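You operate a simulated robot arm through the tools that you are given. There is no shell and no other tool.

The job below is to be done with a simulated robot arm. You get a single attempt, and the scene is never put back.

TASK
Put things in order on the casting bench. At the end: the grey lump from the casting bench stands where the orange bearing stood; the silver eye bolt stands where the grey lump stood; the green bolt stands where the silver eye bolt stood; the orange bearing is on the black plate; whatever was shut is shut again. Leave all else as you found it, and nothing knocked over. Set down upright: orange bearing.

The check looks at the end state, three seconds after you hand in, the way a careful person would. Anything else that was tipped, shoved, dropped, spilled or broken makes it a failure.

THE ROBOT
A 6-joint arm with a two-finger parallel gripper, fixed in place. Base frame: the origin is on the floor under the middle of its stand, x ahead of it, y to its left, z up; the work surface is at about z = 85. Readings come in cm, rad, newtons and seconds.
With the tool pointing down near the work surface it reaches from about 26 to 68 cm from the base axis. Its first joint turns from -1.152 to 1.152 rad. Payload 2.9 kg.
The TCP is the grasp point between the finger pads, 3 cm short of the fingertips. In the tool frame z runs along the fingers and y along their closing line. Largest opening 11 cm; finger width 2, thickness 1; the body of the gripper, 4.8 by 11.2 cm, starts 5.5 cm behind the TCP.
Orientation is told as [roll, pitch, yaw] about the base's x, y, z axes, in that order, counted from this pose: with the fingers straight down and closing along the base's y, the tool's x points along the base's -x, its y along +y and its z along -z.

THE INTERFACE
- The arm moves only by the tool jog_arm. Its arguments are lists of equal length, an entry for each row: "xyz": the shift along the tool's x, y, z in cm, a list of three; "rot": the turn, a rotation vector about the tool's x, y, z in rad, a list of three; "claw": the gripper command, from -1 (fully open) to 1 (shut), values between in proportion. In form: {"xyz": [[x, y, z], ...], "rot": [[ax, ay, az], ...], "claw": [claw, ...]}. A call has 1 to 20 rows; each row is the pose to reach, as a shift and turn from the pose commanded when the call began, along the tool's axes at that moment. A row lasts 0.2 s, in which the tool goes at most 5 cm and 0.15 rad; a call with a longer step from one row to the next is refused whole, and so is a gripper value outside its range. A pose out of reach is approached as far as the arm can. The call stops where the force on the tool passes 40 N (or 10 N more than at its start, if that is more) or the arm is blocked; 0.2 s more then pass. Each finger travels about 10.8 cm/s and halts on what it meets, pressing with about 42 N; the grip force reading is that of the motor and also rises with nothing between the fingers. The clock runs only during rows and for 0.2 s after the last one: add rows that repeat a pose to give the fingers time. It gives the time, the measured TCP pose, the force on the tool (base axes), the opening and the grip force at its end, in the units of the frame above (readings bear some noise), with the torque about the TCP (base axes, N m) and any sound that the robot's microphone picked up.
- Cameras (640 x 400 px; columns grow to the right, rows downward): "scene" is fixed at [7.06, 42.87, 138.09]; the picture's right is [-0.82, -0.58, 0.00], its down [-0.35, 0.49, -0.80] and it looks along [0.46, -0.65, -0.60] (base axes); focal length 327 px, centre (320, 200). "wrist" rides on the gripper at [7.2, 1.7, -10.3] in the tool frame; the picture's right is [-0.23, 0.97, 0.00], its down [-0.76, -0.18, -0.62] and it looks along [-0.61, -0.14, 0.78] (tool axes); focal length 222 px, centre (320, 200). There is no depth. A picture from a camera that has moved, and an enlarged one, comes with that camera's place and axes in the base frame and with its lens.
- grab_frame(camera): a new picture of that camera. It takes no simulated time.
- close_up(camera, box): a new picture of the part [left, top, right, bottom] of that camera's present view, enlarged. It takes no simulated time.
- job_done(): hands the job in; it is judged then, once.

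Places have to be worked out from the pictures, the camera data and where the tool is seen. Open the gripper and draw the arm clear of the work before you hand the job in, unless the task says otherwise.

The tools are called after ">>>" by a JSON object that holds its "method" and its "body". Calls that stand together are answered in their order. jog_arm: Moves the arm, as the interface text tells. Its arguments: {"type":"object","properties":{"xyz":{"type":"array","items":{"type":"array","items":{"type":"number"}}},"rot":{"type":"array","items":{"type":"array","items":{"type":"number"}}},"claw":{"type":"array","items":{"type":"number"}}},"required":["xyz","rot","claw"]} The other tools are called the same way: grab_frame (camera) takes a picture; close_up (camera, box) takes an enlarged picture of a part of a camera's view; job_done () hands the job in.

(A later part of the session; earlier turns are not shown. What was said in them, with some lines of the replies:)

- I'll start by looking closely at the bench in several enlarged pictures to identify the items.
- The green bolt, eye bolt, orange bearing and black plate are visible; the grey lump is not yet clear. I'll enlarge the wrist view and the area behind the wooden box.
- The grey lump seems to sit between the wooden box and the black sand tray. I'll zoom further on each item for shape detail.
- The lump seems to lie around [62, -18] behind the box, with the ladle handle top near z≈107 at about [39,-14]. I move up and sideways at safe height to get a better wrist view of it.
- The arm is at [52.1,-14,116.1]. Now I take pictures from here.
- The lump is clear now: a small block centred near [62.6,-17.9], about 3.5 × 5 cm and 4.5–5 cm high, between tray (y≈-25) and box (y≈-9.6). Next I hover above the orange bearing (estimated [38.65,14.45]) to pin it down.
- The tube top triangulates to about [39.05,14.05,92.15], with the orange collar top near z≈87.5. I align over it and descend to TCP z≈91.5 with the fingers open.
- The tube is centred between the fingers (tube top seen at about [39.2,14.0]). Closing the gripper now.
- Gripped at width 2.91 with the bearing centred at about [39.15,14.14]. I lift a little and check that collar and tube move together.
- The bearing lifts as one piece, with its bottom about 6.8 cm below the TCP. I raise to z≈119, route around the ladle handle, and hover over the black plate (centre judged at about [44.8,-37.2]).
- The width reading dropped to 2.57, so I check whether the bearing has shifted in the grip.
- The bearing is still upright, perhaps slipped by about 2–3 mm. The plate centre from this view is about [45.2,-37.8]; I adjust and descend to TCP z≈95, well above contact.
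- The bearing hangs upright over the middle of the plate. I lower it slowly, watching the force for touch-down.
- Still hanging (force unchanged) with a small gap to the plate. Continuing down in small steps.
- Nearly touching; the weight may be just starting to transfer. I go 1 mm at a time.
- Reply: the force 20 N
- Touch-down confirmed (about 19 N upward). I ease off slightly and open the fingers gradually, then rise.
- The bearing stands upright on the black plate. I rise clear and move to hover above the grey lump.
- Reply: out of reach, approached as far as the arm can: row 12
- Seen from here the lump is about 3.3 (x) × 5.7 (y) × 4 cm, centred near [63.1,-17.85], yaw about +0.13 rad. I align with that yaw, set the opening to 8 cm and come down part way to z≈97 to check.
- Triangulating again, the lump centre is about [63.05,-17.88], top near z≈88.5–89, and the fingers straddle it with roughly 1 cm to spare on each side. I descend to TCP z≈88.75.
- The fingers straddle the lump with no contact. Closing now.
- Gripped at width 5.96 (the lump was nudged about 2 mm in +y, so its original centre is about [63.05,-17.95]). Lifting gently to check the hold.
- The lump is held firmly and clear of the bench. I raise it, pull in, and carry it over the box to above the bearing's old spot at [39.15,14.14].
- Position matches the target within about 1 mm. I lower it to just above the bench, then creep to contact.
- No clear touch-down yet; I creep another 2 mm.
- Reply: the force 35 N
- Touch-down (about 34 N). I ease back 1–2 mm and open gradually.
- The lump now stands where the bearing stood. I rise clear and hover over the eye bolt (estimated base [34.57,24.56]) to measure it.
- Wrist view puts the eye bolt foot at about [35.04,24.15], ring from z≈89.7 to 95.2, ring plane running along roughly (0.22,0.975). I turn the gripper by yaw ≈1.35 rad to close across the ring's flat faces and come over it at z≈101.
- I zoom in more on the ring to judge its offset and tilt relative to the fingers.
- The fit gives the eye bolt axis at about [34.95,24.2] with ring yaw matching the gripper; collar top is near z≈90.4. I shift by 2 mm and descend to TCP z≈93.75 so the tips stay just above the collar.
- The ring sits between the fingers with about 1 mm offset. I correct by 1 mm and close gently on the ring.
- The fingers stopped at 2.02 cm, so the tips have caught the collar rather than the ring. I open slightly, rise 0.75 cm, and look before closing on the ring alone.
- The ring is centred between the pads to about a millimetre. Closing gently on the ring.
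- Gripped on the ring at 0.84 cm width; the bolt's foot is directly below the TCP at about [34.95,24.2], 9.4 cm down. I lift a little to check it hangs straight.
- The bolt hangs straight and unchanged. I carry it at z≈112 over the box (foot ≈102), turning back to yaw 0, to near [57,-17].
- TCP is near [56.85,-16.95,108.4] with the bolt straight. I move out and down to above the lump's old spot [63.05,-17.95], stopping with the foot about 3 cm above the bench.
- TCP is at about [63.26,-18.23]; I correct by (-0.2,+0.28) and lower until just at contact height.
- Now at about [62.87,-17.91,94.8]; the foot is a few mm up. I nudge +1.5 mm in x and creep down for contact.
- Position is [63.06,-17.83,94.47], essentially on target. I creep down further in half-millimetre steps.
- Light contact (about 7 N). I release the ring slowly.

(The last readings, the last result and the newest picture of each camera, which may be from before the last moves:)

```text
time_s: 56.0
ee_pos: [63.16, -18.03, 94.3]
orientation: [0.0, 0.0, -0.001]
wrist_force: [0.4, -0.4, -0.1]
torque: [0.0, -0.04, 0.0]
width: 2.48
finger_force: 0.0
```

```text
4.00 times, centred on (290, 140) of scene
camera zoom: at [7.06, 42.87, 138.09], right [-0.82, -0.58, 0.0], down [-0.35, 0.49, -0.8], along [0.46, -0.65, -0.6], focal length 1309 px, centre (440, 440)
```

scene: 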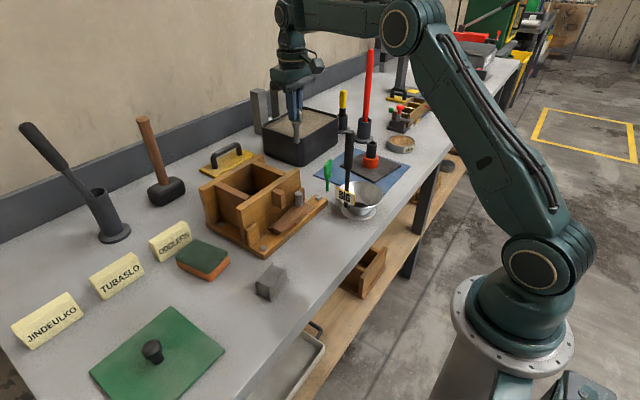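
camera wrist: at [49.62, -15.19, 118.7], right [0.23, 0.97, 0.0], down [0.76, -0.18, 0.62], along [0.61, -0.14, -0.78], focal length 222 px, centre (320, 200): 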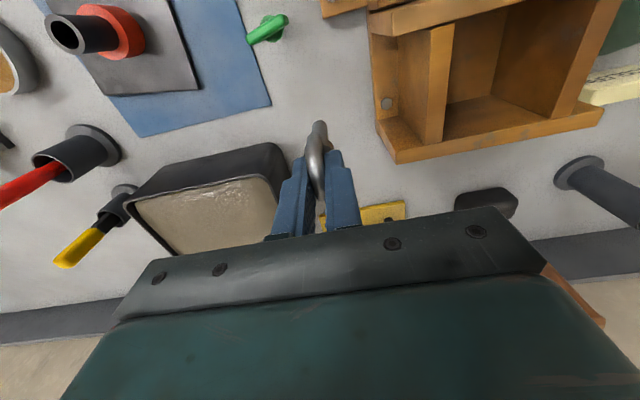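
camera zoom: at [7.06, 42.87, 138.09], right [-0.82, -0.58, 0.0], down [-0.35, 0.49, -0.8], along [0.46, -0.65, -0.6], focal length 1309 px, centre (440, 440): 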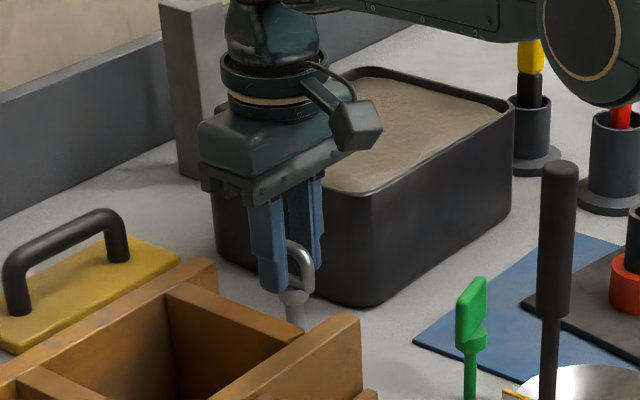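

The eye bolt stands free and upright at the lump's old place. I open a bit more, rise straight up, then pull in to hover near the green bolt.

>>> {"method": "jog_arm", "body": {"xyz": [[0, 0, 0], [0, 0, 0], [0, 0, -1.5], [0, 0, -4], [0, 0, -6.5], [1, -0.2, -8.5], [4, -0.6, -10.5], [8, -1.2, -12], [12.3, -2, -12], [12.3, -2, -12]], "rot": [[0, 0, 0], [0, 0, 0], [0, 0, 0], [0, 0, 0], [0, 0, 0], [0, 0, 0], [0, 0, 0], [0, 0, 0], [0, 0, 0], [0, 0, 0]], "claw": [0.3, 0.1, 0.1, 0.1, 0.1, 0.1, 0.1, 0.1, 0.1, 0.1]}}

>>> {"method": "grab_frame", "body": {"camera": "wrist"}}

>>> {"method": "close_up", "body": {"camera": "wrist", "box": [260, 40, 400, 150]}}

>>> {"method": "close_up", "body": {"camera": "scene", "box": [250, 120, 350, 220]}}

```text
time_s: 58.2
ee_pos: [50.75, -19.9, 106.47]
orientation: [-0.001, 0.0, -0.002]
wrist_force: [-0.2, 0.0, -0.1]
torque: [0.0, -0.02, 0.0]
width: 4.97
finger_force: 0.1
```

```text
taken
camera wrist: at [43.54, -18.2, 116.82], right [0.23, 0.97, 0.0], down [0.76, -0.18, 0.62], along [0.61, -0.14, -0.78], focal length 222 px, centre (320, 200)
```

wrist: 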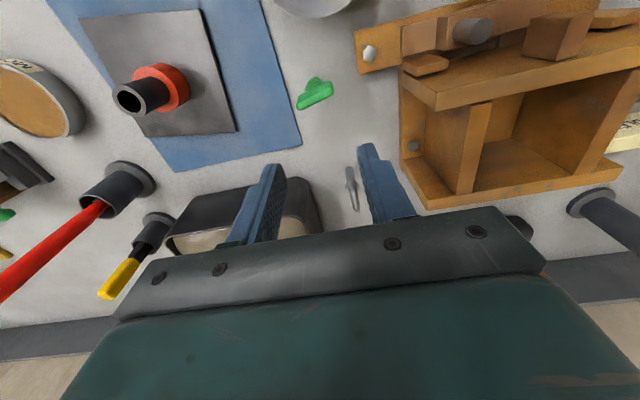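

```text
3.64 times, centred on (330, 95) of wrist
camera zoom: at [43.54, -18.2, 116.82], right [0.23, 0.97, 0.0], down [0.76, -0.18, 0.62], along [0.61, -0.14, -0.78], focal length 808 px, centre (284, 582)
```

zoom: 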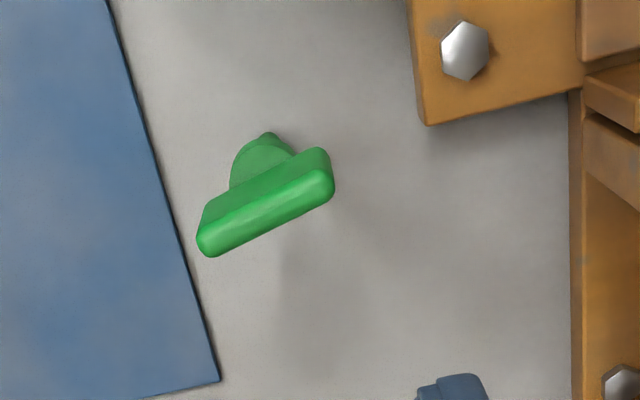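

```text
4.00 times, centred on (300, 170) of scene
camera zoom: at [7.06, 42.87, 138.09], right [-0.82, -0.58, 0.0], down [-0.35, 0.49, -0.8], along [0.46, -0.65, -0.6], focal length 1309 px, centre (400, 320)
```

zoom: 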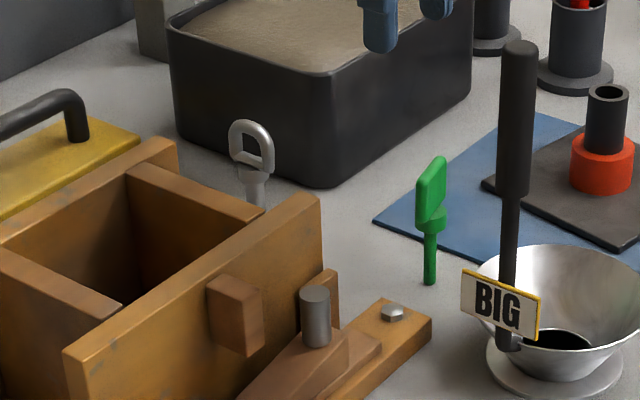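

The eye bolt stands well at its new spot. The green bolt's axis is about [49.0,-19.88], its flat head along (-0.2,0.98) from z≈91.0 to 94.3. I turn to yaw ≈-1.37 to close across the flat head and come over it at z≈101.

>>> {"method": "jog_arm", "body": {"xyz": [[0.17, 0, 0], [0.35, 0, 0], [0.52, 0, 0], [0.7, 0, 0], [0.87, 0, 0], [1.04, 0, 0], [1.22, 0, 1], [1.39, 0, 2.5], [1.57, 0, 4], [1.74, 0, 5.5], [1.74, 0, 5.5]], "rot": [[0, 0, 0.137], [0, 0, 0.274], [0, 0, 0.411], [0, 0, 0.548], [0, 0, 0.685], [0, 0, 0.822], [0, 0, 0.959], [0, 0, 1.096], [0, 0, 1.233], [0, 0, 1.37], [0, 0, 1.37]], "claw": [0.1, 0.1, 0.1, 0.1, 0.1, 0.1, 0.1, 0.1, 0.1, 0.1, 0.1]}}

>>> {"method": "grab_frame", "body": {"camera": "wrist"}}

>>> {"method": "close_up", "body": {"camera": "wrist", "box": [280, 80, 360, 180]}}

>>> {"method": "close_up", "body": {"camera": "scene", "box": [280, 100, 380, 220]}}

```text
time_s: 60.6
ee_pos: [49.08, -19.88, 100.77]
orientation: [0.001, 0.001, -1.373]
wrist_force: [0.6, -0.3, -0.1]
torque: [-0.01, -0.01, 0.0]
width: 4.94
finger_force: 0.1
```

```text
taken
camera wrist: at [49.31, -12.45, 111.18], right [1.0, -0.03, 0.0], down [-0.02, -0.78, 0.62], along [-0.02, -0.62, -0.78], focal length 222 px, centre (320, 200)
```

wrist: 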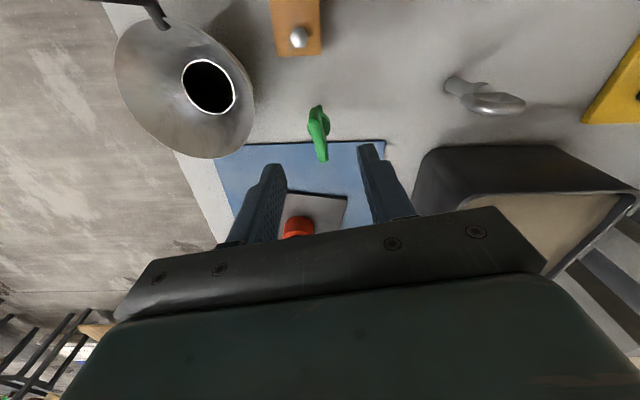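

```text
4.00 times, centred on (320, 130) of wrist
camera zoom: at [49.31, -12.45, 111.18], right [1.0, -0.03, 0.0], down [-0.02, -0.78, 0.62], along [-0.02, -0.62, -0.78], focal length 888 px, centre (320, 480)
```

zoom: 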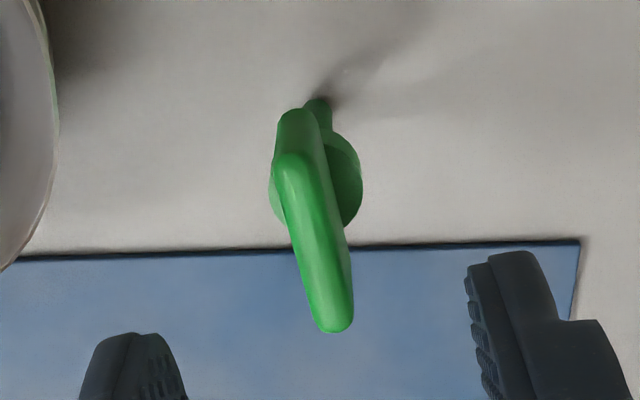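

```text
3.33 times, centred on (330, 160) of scene
camera zoom: at [7.06, 42.87, 138.09], right [-0.82, -0.58, 0.0], down [-0.35, 0.49, -0.8], along [0.46, -0.65, -0.6], focal length 1091 px, centre (287, 333)
```

zoom: 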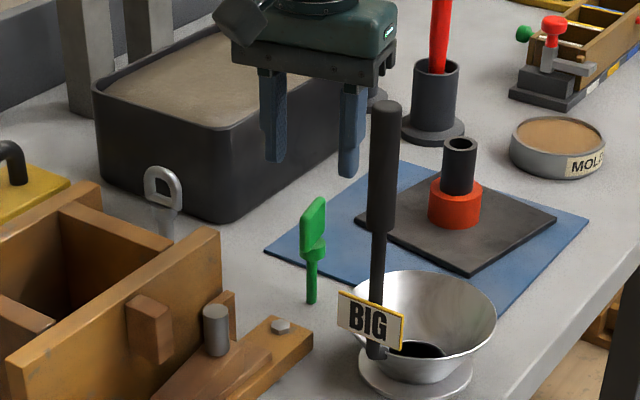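

The head lines up with the fingers except for about 0.045 rad, and the axis is at about [49.02,-19.84]; collar top ≈90.9. I correct the yaw and descend to TCP z≈94.35.

>>> {"method": "jog_arm", "body": {"xyz": [[0, -0.05, 0], [0, -0.05, 2.5], [0, -0.05, 4.5], [0, -0.05, 6], [0, -0.05, 6.5], [0, -0.05, 6.5]], "rot": [[0, 0, -0.045], [0, 0, -0.045], [0, 0, -0.045], [0, 0, -0.045], [0, 0, -0.045], [0, 0, -0.045]], "claw": [0.1, 0.1, 0.1, 0.2, 0.3, 0.4]}}

>>> {"method": "close_up", "body": {"camera": "wrist", "box": [250, 100, 390, 220]}}

>>> {"method": "close_up", "body": {"camera": "scene", "box": [290, 120, 370, 210]}}

```text
time_s: 62.0
ee_pos: [49.01, -19.76, 94.3]
orientation: [-0.001, 0.001, -1.327]
wrist_force: [-0.2, 0.0, -0.3]
torque: [0.01, 0.03, 0.02]
width: 3.28
finger_force: 0.0
```

```text
3.33 times, centred on (320, 160) of wrist
camera zoom: at [48.89, -12.41, 104.66], right [1.0, 0.02, 0.0], down [0.01, -0.78, 0.62], along [0.01, -0.62, -0.78], focal length 740 px, centre (320, 333)
```

zoom: 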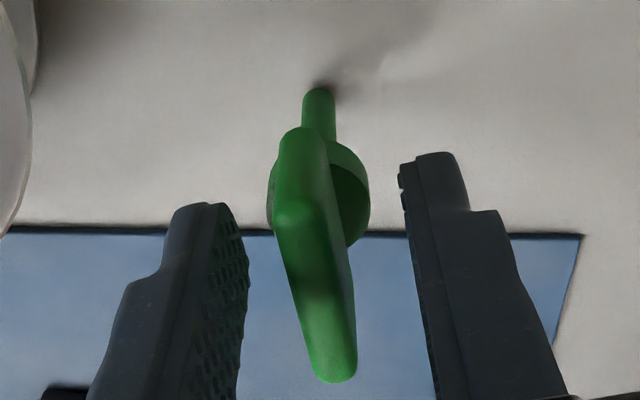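

```text
4.44 times, centred on (330, 165) of scene
camera zoom: at [7.06, 42.87, 138.09], right [-0.82, -0.58, 0.0], down [-0.35, 0.49, -0.8], along [0.46, -0.65, -0.6], focal length 1455 px, centre (276, 356)
```

zoom: 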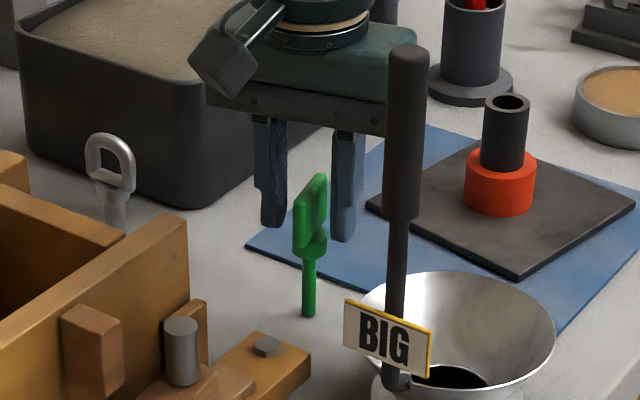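

Alignment is good (head ridge projects within 1 mm of the finger mid-plane). Closing gently on the flat head.

>>> {"method": "jog_arm", "body": {"xyz": [[0, 0, 0], [0, 0, 0], [0, 0, 0], [0, 0, 0], [0, 0, 0], [0, 0, 0], [0, 0, 0]], "rot": [[0, 0, 0], [0, 0, 0], [0, 0, 0], [0, 0, 0], [0, 0, 0], [0, 0, 0], [0, 0, 0]], "claw": [0.55, 0.65, 0.72, 0.8, 0.88, 1, 1]}}

>>> {"method": "close_up", "body": {"camera": "wrist", "box": [250, 100, 390, 220]}}

>>> {"method": "close_up", "body": {"camera": "scene", "box": [290, 120, 370, 210]}}

```text
time_s: 63.6
ee_pos: [49.02, -19.83, 94.43]
orientation: [-0.001, -0.001, -1.326]
wrist_force: [0.1, 0.4, -0.4]
torque: [-0.02, 0.01, -0.01]
width: 0.84
finger_force: 42.1
```

```text
3.33 times, centred on (320, 160) of wrist
camera zoom: at [48.89, -12.42, 104.68], right [1.0, 0.02, 0.0], down [0.01, -0.78, 0.62], along [0.01, -0.62, -0.78], focal length 740 px, centre (320, 333)
```

zoom: 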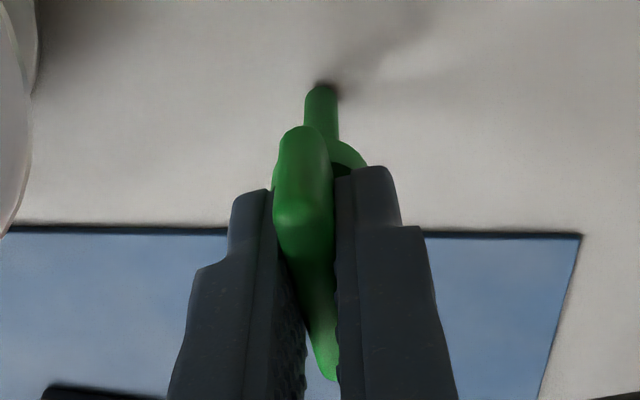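

```text
4.44 times, centred on (330, 165) of scene
camera zoom: at [7.06, 42.87, 138.09], right [-0.82, -0.58, 0.0], down [-0.35, 0.49, -0.8], along [0.46, -0.65, -0.6], focal length 1455 px, centre (276, 356)
```

zoom: 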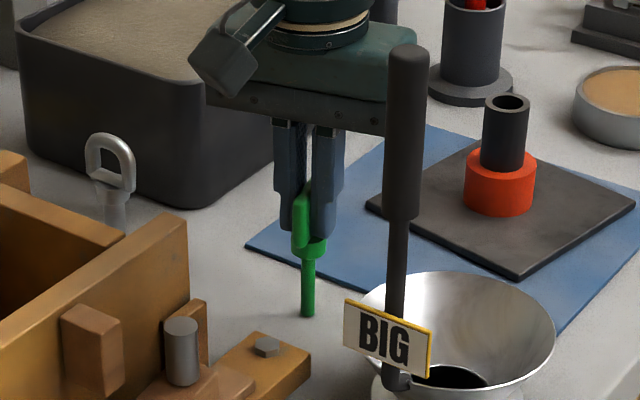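

Gripped at 0.84 cm. I lift a few cm and check it hangs straight.

>>> {"method": "jog_arm", "body": {"xyz": [[0, 0, -0.4], [0, 0, -1.2], [0, 0, -3], [0, 0, -5], [0, 0, -5]], "rot": [[0, 0, 0], [0, 0, 0], [0, 0, 0], [0, 0, 0], [0, 0, 0]], "claw": [1, 1, 1, 1, 1]}}

>>> {"method": "close_up", "body": {"camera": "wrist", "box": [250, 100, 390, 220]}}

>>> {"method": "close_up", "body": {"camera": "scene", "box": [280, 90, 380, 210]}}

```text
time_s: 64.8
ee_pos: [48.97, -19.98, 99.31]
orientation: [-0.001, 0.0, -1.326]
wrist_force: [0.2, 0.0, -0.5]
torque: [0.0, 0.01, 0.03]
width: 0.82
finger_force: 42.4
```

```text
3.33 times, centred on (320, 160) of wrist
camera zoom: at [48.8, -12.47, 109.66], right [1.0, 0.02, 0.0], down [0.01, -0.78, 0.62], along [0.01, -0.62, -0.78], focal length 740 px, centre (320, 333)
```

zoom: 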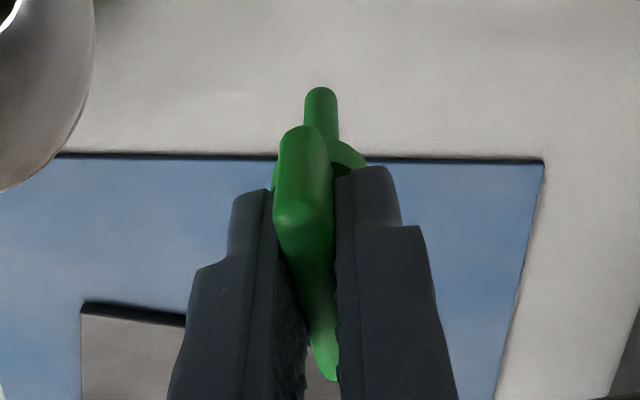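

```text
3.33 times, centred on (330, 150) of scene
camera zoom: at [7.06, 42.87, 138.09], right [-0.82, -0.58, 0.0], down [-0.35, 0.49, -0.8], along [0.46, -0.65, -0.6], focal length 1091 px, centre (287, 367)
```

zoom: 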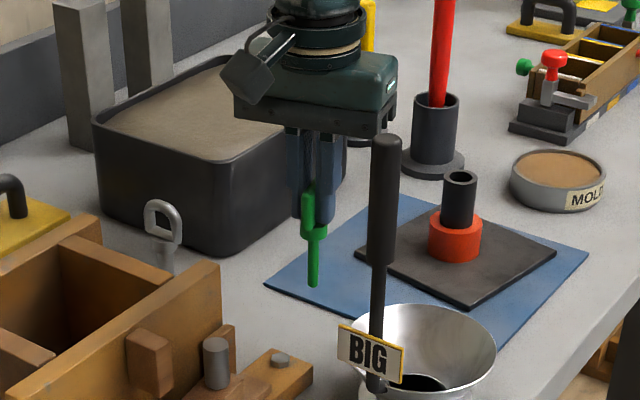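

The bolt hangs straight. I lift to z≈112 and carry it around the ladle handle and over the box toward the eye bolt's old spot, turning back to yaw 0.

>>> {"method": "jog_arm", "body": {"xyz": [[0, 0, -4.3], [0, 0, -8.7], [0, 0, -13], [4.086, 1.046, -13], [8.172, 2.092, -13], [12.258, 3.138, -13], [16.344, 4.185, -13], [20.597, 3.145, -13], [24.85, 2.104, -13], [29.103, 1.064, -13], [33.356, 0.023, -13], [37.609, -1.018, -13], [41.862, -2.058, -13], [46.115, -3.099, -13], [46.115, -3.099, -13]], "rot": [[0, 0, 0], [0, 0, 0], [0, 0, 0], [0, 0, -0.12], [0, 0, -0.24], [0, 0, -0.36], [0, 0, -0.48], [0, 0, -0.6], [0, 0, -0.72], [0, 0, -0.84], [0, 0, -0.96], [0, 0, -1.08], [0, 0, -1.2], [0, 0, -1.326], [0, 0, -1.326]], "claw": [1, 1, 1, 1, 1, 1, 1, 1, 1, 1, 1, 1, 1, 1, 1]}}

>>> {"method": "grab_frame", "body": {"camera": "wrist"}}

>>> {"method": "grab_frame", "body": {"camera": "scene"}}

```text
time_s: 68.0
ee_pos: [34.71, 23.99, 112.17]
orientation: [0.001, 0.0, 0.001]
wrist_force: [-1.0, 0.3, -0.5]
torque: [0.03, 0.0, -0.01]
width: 0.83
finger_force: 41.8
```

```text
taken
camera wrist: at [27.4, 25.76, 122.65], right [0.23, 0.97, 0.0], down [0.76, -0.18, 0.62], along [0.61, -0.14, -0.78], focal length 222 px, centre (320, 200)
```

wrist: 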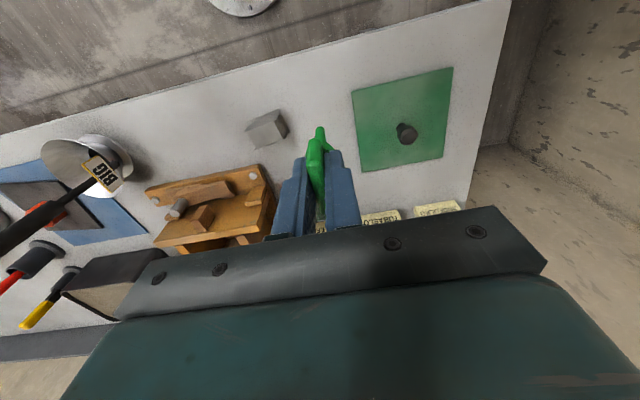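

```text
taken
```

scene: 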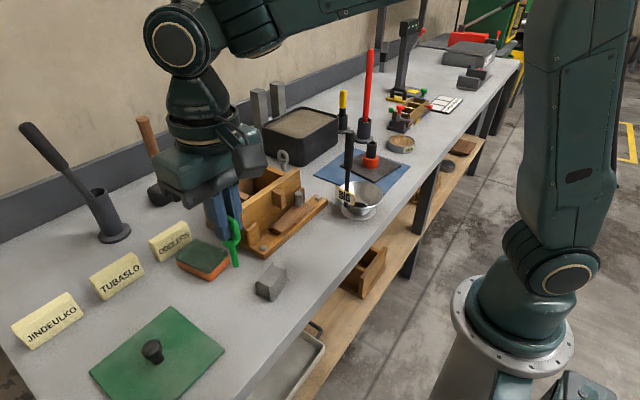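

The bolt is above the target area and still straight. Lowering until the foot is about 2 cm above the bench.

>>> {"method": "jog_arm", "body": {"xyz": [[0, 0, 4], [0, 0, 8], [0, 0, 12], [0, 0, 14.5], [0, 0, 16], [0, 0, 16]], "rot": [[0, 0, 0], [0, 0, 0], [0, 0, 0], [0, 0, 0], [0, 0, 0], [0, 0, 0]], "claw": [1, 1, 1, 1, 1, 1]}}

>>> {"method": "close_up", "body": {"camera": "wrist", "box": [250, 90, 390, 220]}}

>>> {"method": "close_up", "body": {"camera": "scene", "box": [200, 240, 300, 350]}}

```text
time_s: 69.4
ee_pos: [34.69, 24.02, 96.31]
orientation: [0.0, 0.0, -0.001]
wrist_force: [0.0, -1.1, -0.8]
torque: [0.04, -0.03, 0.01]
width: 0.84
finger_force: 42.2
```

```text
3.08 times, centred on (320, 155) of wrist
camera zoom: at [27.48, 25.77, 106.67], right [0.23, 0.97, 0.0], down [0.76, -0.18, 0.62], along [0.61, -0.14, -0.78], focal length 684 px, centre (320, 338)
```

zoom: 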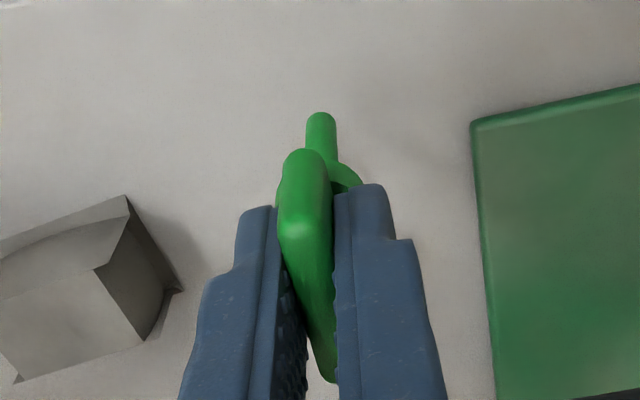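

```text
3.64 times, centred on (250, 295) of scene
camera zoom: at [7.06, 42.87, 138.09], right [-0.82, -0.58, 0.0], down [-0.35, 0.49, -0.8], along [0.46, -0.65, -0.6], focal length 1190 px, centre (574, -146)
```

zoom: 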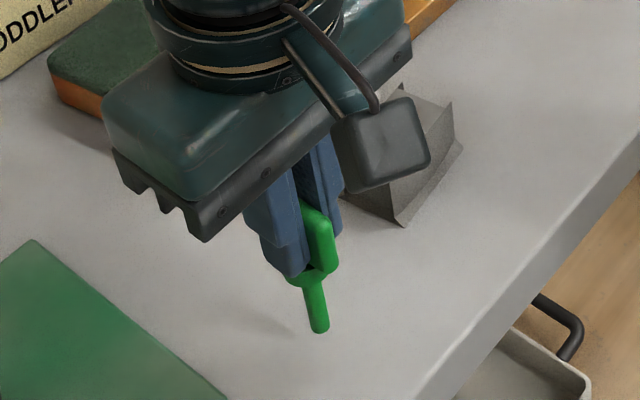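

The foot projects to about [35.03,24.09], within 1 mm of the target [34.97,24.18]. I apply the tiny correction and descend toward contact.

>>> {"method": "jog_arm", "body": {"xyz": [[0.05, 0.08, 0.6], [0.05, 0.08, 1.1], [0.05, 0.08, 1.5], [0.05, 0.08, 1.7], [0.05, 0.08, 1.8], [0.05, 0.08, 1.8]], "rot": [[0, 0, 0], [0, 0, 0], [0, 0, 0], [0, 0, 0], [0, 0, 0], [0, 0, 0]], "claw": [1, 1, 1, 1, 1, 1]}}

>>> {"method": "close_up", "body": {"camera": "wrist", "box": [250, 90, 390, 220]}}

>>> {"method": "close_up", "body": {"camera": "scene", "box": [220, 280, 280, 340]}}

```text
time_s: 70.8
ee_pos: [34.78, 24.17, 94.45]
orientation: [0.001, 0.0, 0.001]
wrist_force: [-0.6, 0.6, -0.7]
torque: [0.02, 0.0, -0.05]
width: 0.82
finger_force: 41.9
```

```text
3.08 times, centred on (320, 155) of wrist
camera zoom: at [27.53, 25.83, 104.89], right [0.23, 0.97, 0.0], down [0.76, -0.18, 0.62], along [0.61, -0.14, -0.78], focal length 684 px, centre (320, 338)
```

zoom: 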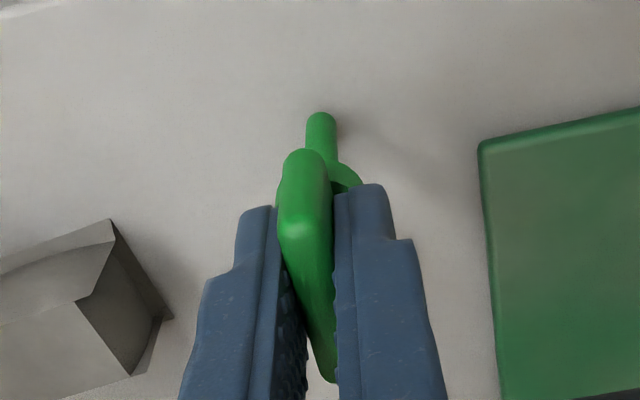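

```text
6.67 times, centred on (250, 310) of scene
camera zoom: at [7.06, 42.87, 138.09], right [-0.82, -0.58, 0.0], down [-0.35, 0.49, -0.8], along [0.46, -0.65, -0.6], focal length 2182 px, centre (787, -533)
```

zoom: 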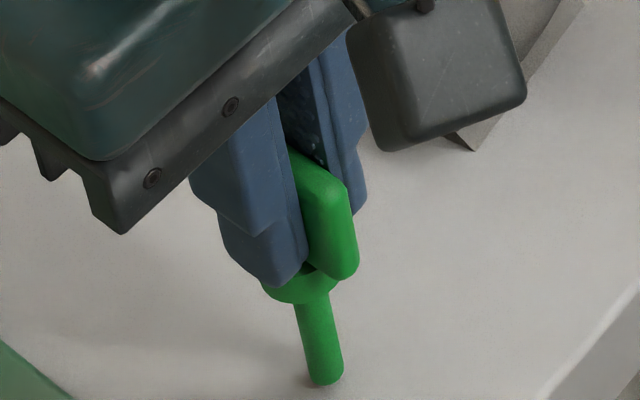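

Foot is just above the bench at TCP z≈94.55. Creeping down in half-millimetre steps for contact.

>>> {"method": "jog_arm", "body": {"xyz": [[0, 0, 0.05], [0, 0, 0.1], [0, 0, 0.15], [0, 0, 0.2], [0, 0, 0.2]], "rot": [[0, 0, 0], [0, 0, 0], [0, 0, 0], [0, 0, 0], [0, 0, 0]], "claw": [1, 1, 1, 1, 1]}}

```text
time_s: 72.0
ee_pos: [34.76, 24.29, 94.23]
orientation: [-0.001, -0.001, 0.002]
wrist_force: [-0.7, -0.4, 2.5]
torque: [-0.06, 0.01, 0.03]
width: 0.82
finger_force: 41.8
```

Force has turned slightly positive; one more half millimetre to confirm seating.

>>> {"method": "jog_arm", "body": {"xyz": [[0, 0, 0.05], [0, 0, 0.05]], "rot": [[0, 0, 0], [0, 0, 0]], "claw": [1, 1]}}

>>> {"method": "close_up", "body": {"camera": "wrist", "box": [250, 90, 390, 220]}}

>>> {"method": "close_up", "body": {"camera": "scene", "box": [220, 280, 280, 340]}}

```text
time_s: 72.6
ee_pos: [34.79, 24.32, 94.27]
orientation: [0.001, 0.0, 0.001]
wrist_force: [-3.2, -1.7, 11.0]
torque: [-0.19, 0.24, -0.01]
width: 0.82
finger_force: 42.2
```

```text
3.08 times, centred on (320, 155) of wrist
camera zoom: at [27.52, 25.88, 104.67], right [0.23, 0.97, 0.0], down [0.76, -0.18, 0.62], along [0.61, -0.14, -0.78], focal length 684 px, centre (320, 338)
```

zoom: 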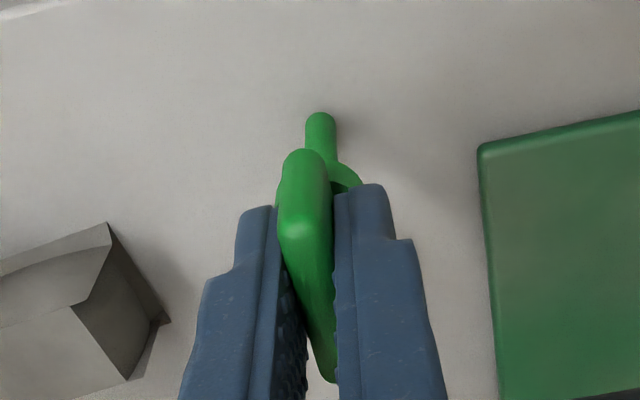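

```text
6.67 times, centred on (250, 310) of scene
camera zoom: at [7.04, 42.86, 138.1], right [-0.82, -0.58, 0.0], down [-0.35, 0.49, -0.8], along [0.46, -0.65, -0.6], focal length 2182 px, centre (787, -533)
```

zoom: 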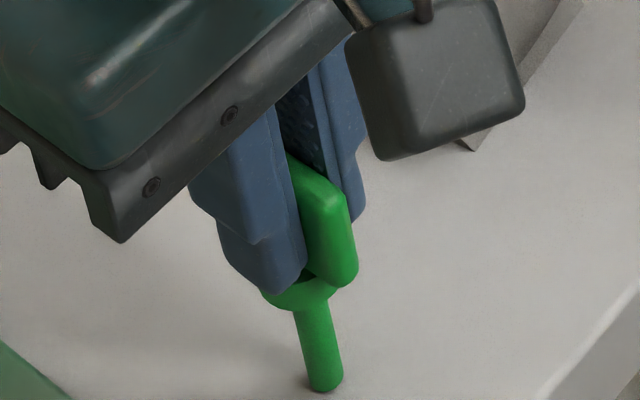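

Seated with about 11 N at roughly [35.05,24.18]. I ease off half a millimetre and release slowly.

>>> {"method": "jog_arm", "body": {"xyz": [[0, 0, -0.05], [0, 0, -0.05], [0, 0, -0.05], [0, 0, -0.05], [0, 0, -0.05], [0, 0, -0.05], [0, 0, -0.05], [0, 0, -0.05]], "rot": [[0, 0, 0], [0, 0, 0], [0, 0, 0], [0, 0, 0], [0, 0, 0], [0, 0, 0], [0, 0, 0], [0, 0, 0]], "claw": [0.9, 0.86, 0.83, 0.8, 0.75, 0.68, 0.58, 0.58]}}

>>> {"method": "close_up", "body": {"camera": "wrist", "box": [250, 90, 390, 220]}}

>>> {"method": "close_up", "body": {"camera": "scene", "box": [200, 250, 300, 350]}}

```text
time_s: 74.4
ee_pos: [34.85, 24.13, 94.32]
orientation: [-0.001, 0.0, 0.0]
wrist_force: [-0.2, 0.6, -0.3]
torque: [0.03, 0.0, 0.03]
width: 2.3
finger_force: 0.0
```

```text
3.08 times, centred on (320, 155) of wrist
camera zoom: at [27.51, 25.9, 104.66], right [0.23, 0.97, 0.0], down [0.76, -0.18, 0.62], along [0.61, -0.14, -0.78], focal length 684 px, centre (320, 338)
```

zoom: 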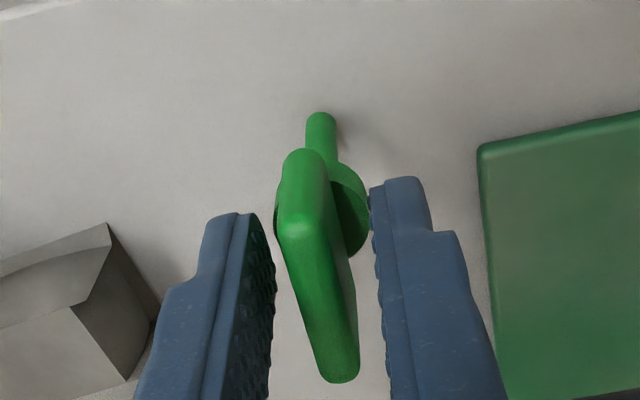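

```text
4.00 times, centred on (250, 300) of scene
camera zoom: at [7.06, 42.87, 138.09], right [-0.82, -0.58, 0.0], down [-0.35, 0.49, -0.8], along [0.46, -0.65, -0.6], focal length 1309 px, centre (600, -200)
```

zoom: 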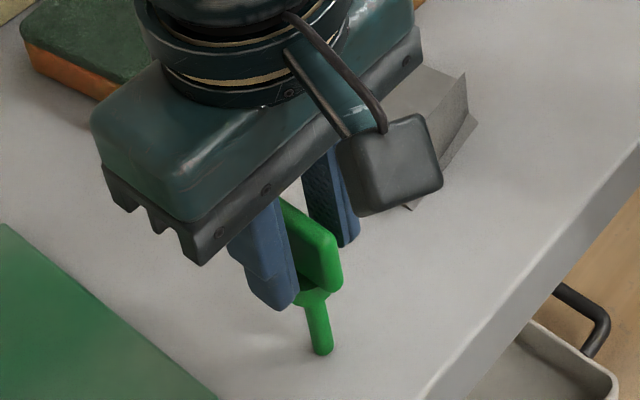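

The green bolt stands on its own. I open further and rise straight up, clear of it.

>>> {"method": "jog_arm", "body": {"xyz": [[0, 0, 0], [0, 0, 0], [0, 0, 0], [0, 0, -1.5], [0, 0, -4], [0, 0, -8], [0, 0, -12], [0, 0, -16], [0, 0, -20], [0, 0, -20]], "rot": [[0, 0, 0], [0, 0, 0], [0, 0, 0], [0, 0, 0], [0, 0, 0], [0, 0, 0], [0, 0, 0], [0, 0, 0], [0, 0, 0], [0, 0, 0]], "claw": [0.4, 0.2, 0.1, 0.1, 0.1, 0.1, 0.1, 0.1, 0.1, 0.1]}}

>>> {"method": "grab_frame", "body": {"camera": "scene"}}

>>> {"method": "grab_frame", "body": {"camera": "wrist"}}

>>> {"method": "close_up", "body": {"camera": "scene", "box": [200, 230, 320, 350]}}

>>> {"method": "close_up", "body": {"camera": "scene", "box": [250, 110, 420, 230]}}

```text
time_s: 76.6
ee_pos: [35.01, 24.25, 114.19]
orientation: [0.0, 0.0, 0.0]
wrist_force: [-0.7, -0.3, 0.4]
torque: [0.01, 0.01, -0.02]
width: 4.97
finger_force: 0.1
```

```text
taken
```

scene: 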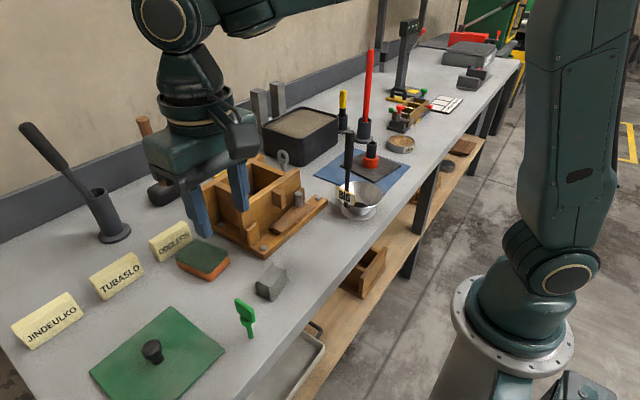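

```text
taken
camera wrist: at [27.68, 25.91, 124.6], right [0.23, 0.97, 0.0], down [0.76, -0.18, 0.62], along [0.61, -0.14, -0.78], focal length 222 px, centre (320, 200)
```

wrist: 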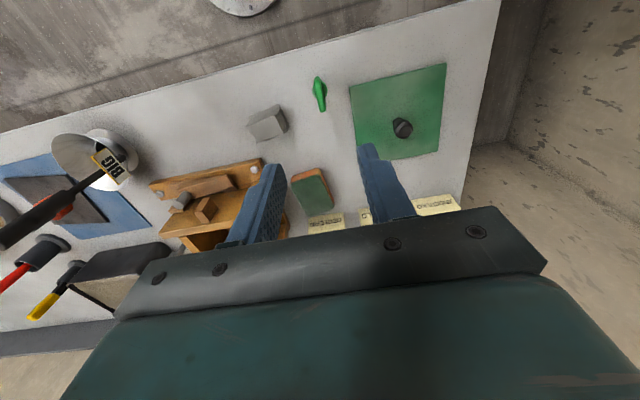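

```text
3.33 times, centred on (260, 290) of scene
camera zoom: at [7.06, 42.87, 138.09], right [-0.82, -0.58, 0.0], down [-0.35, 0.49, -0.8], along [0.46, -0.65, -0.6], focal length 1091 px, centre (520, -100)
```

zoom: 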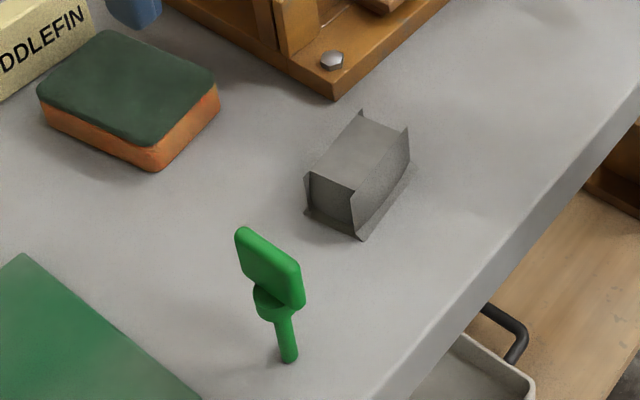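

```text
3.33 times, centred on (335, 170) of scene
camera zoom: at [7.06, 42.87, 138.09], right [-0.82, -0.58, 0.0], down [-0.35, 0.49, -0.8], along [0.46, -0.65, -0.6], focal length 1091 px, centre (270, 300)
```

zoom: 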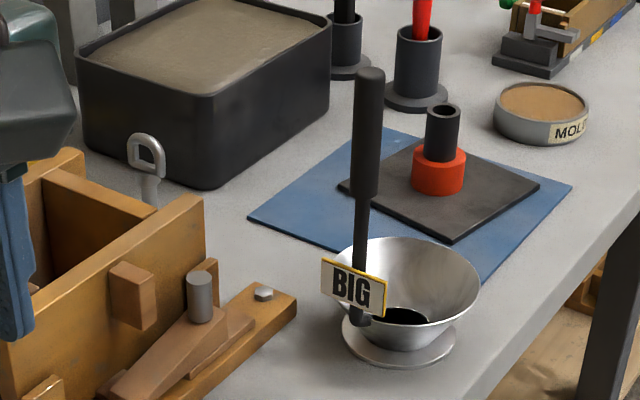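

All four items stand where they should and the surroundings look unchanged. I draw the arm back near its starting pose, high above the bench, with the gripper open.

>>> {"method": "jog_arm", "body": {"xyz": [[-2.7, -3.1, -1], [-5.4, -6.2, -2], [-8.1, -9.3, -2], [-10.8, -12.4, -2], [-13.5, -15.6, -2], [-13.5, -15.6, -2], [-13.5, -15.6, -2]], "rot": [[0, 0, 0], [0, 0, 0], [0, 0, 0], [0, 0, 0], [0, 0, 0], [0, 0, 0], [0, 0, 0]], "claw": [0, -0.3, -0.6, -0.9, -1, -1, -1]}}

>>> {"method": "grab_frame", "body": {"camera": "scene"}}

>>> {"method": "grab_frame", "body": {"camera": "wrist"}}

>>> {"method": "close_up", "body": {"camera": "scene", "box": [200, 110, 420, 240]}}

>>> {"method": "close_up", "body": {"camera": "scene", "box": [80, 220, 320, 400]}}

```text
time_s: 78.2
ee_pos: [48.36, 8.81, 116.3]
orientation: [-0.002, 0.0, 0.001]
wrist_force: [0.8, -0.9, 0.3]
torque: [0.01, 0.0, -0.02]
width: 11.0
finger_force: 0.1
```

```text
taken
```

scene: 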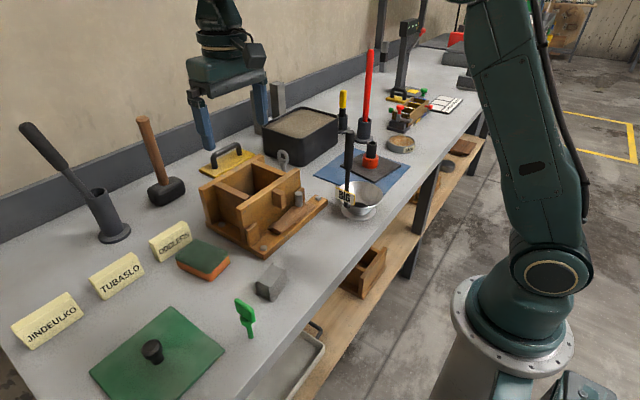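

```text
taken
camera wrist: at [41.09, 10.53, 126.66], right [0.23, 0.97, 0.0], down [0.76, -0.18, 0.62], along [0.61, -0.14, -0.78], focal length 222 px, centre (320, 200)
```

wrist: 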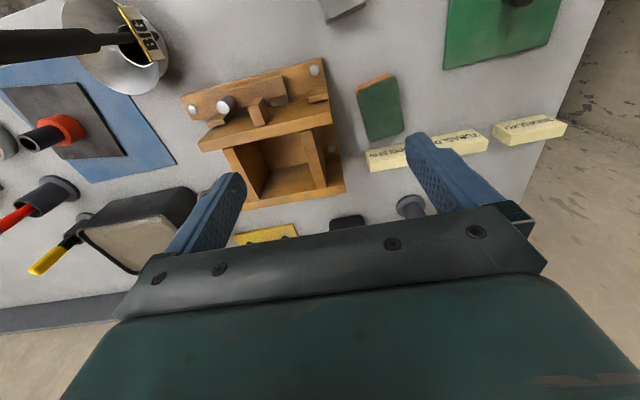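

```text
2.91 times, centred on (310, 175) of scene
camera zoom: at [7.06, 42.87, 138.09], right [-0.82, -0.58, 0.0], down [-0.35, 0.49, -0.8], along [0.46, -0.65, -0.6], focal length 952 px, centre (349, 273)
```

zoom: 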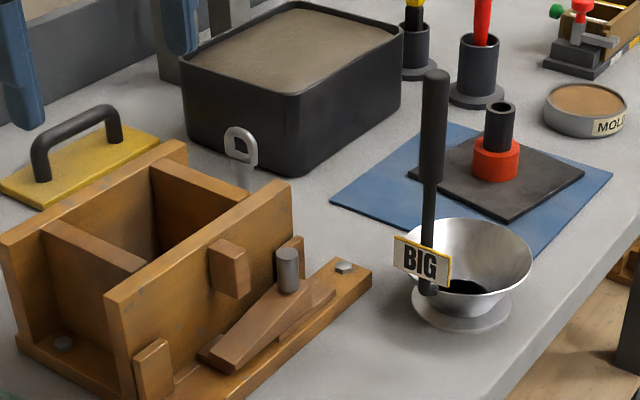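

```text
2.22 times, centred on (200, 310) of scene
camera zoom: at [7.06, 42.87, 138.09], right [-0.82, -0.58, 0.0], down [-0.35, 0.49, -0.8], along [0.46, -0.65, -0.6], focal length 727 px, centre (587, -44)
```

zoom: 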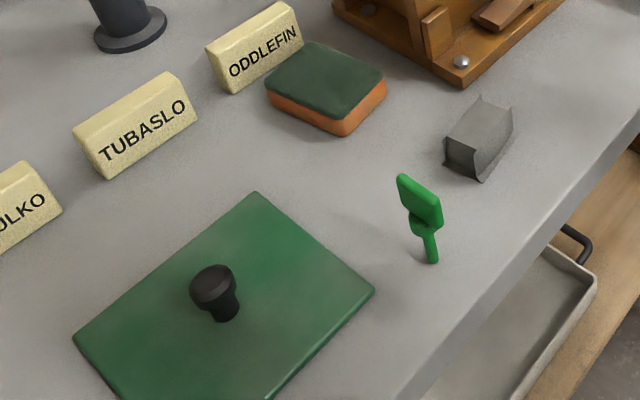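

The final pictures show the bearing upright on the black plate, the lump at the bearing's old spot, the eye bolt at the lump's old spot and the green bolt at the eye bolt's old spot. Everything else looks unchanged, nothing was opened, and the arm is clear with the gripper open, so I hand in.

>>> {"method": "job_done", "body": {}}

```text
The job is handed in.
```

I made all four moves and handed the job in. I haven't been told the result of the check. In the last pictures before handing in, everything was where the task asked:

- **Orange bearing:** upright near the middle of the black plate on the blue sheet.
- **Grey lump:** on the bearing's old spot, within about 1 mm by my camera estimate.
- **Silver eye bolt:** standing on the lump's old spot, within about 2 mm. Its ring is turned about 1.35 rad (roughly 77°) from how it faced before.
- **Green bolt:** standing on the eye bolt's old spot, within about 2 mm. Its flat head is turned about 1.33 rad (roughly 76°).

I didn't open anything, so there was nothing to shut again. The other things on the bench looked unmoved compared with the first pictures, and nothing was knocked over. The arm ended near its starting pose, high above the bench, with the gripper fully open.
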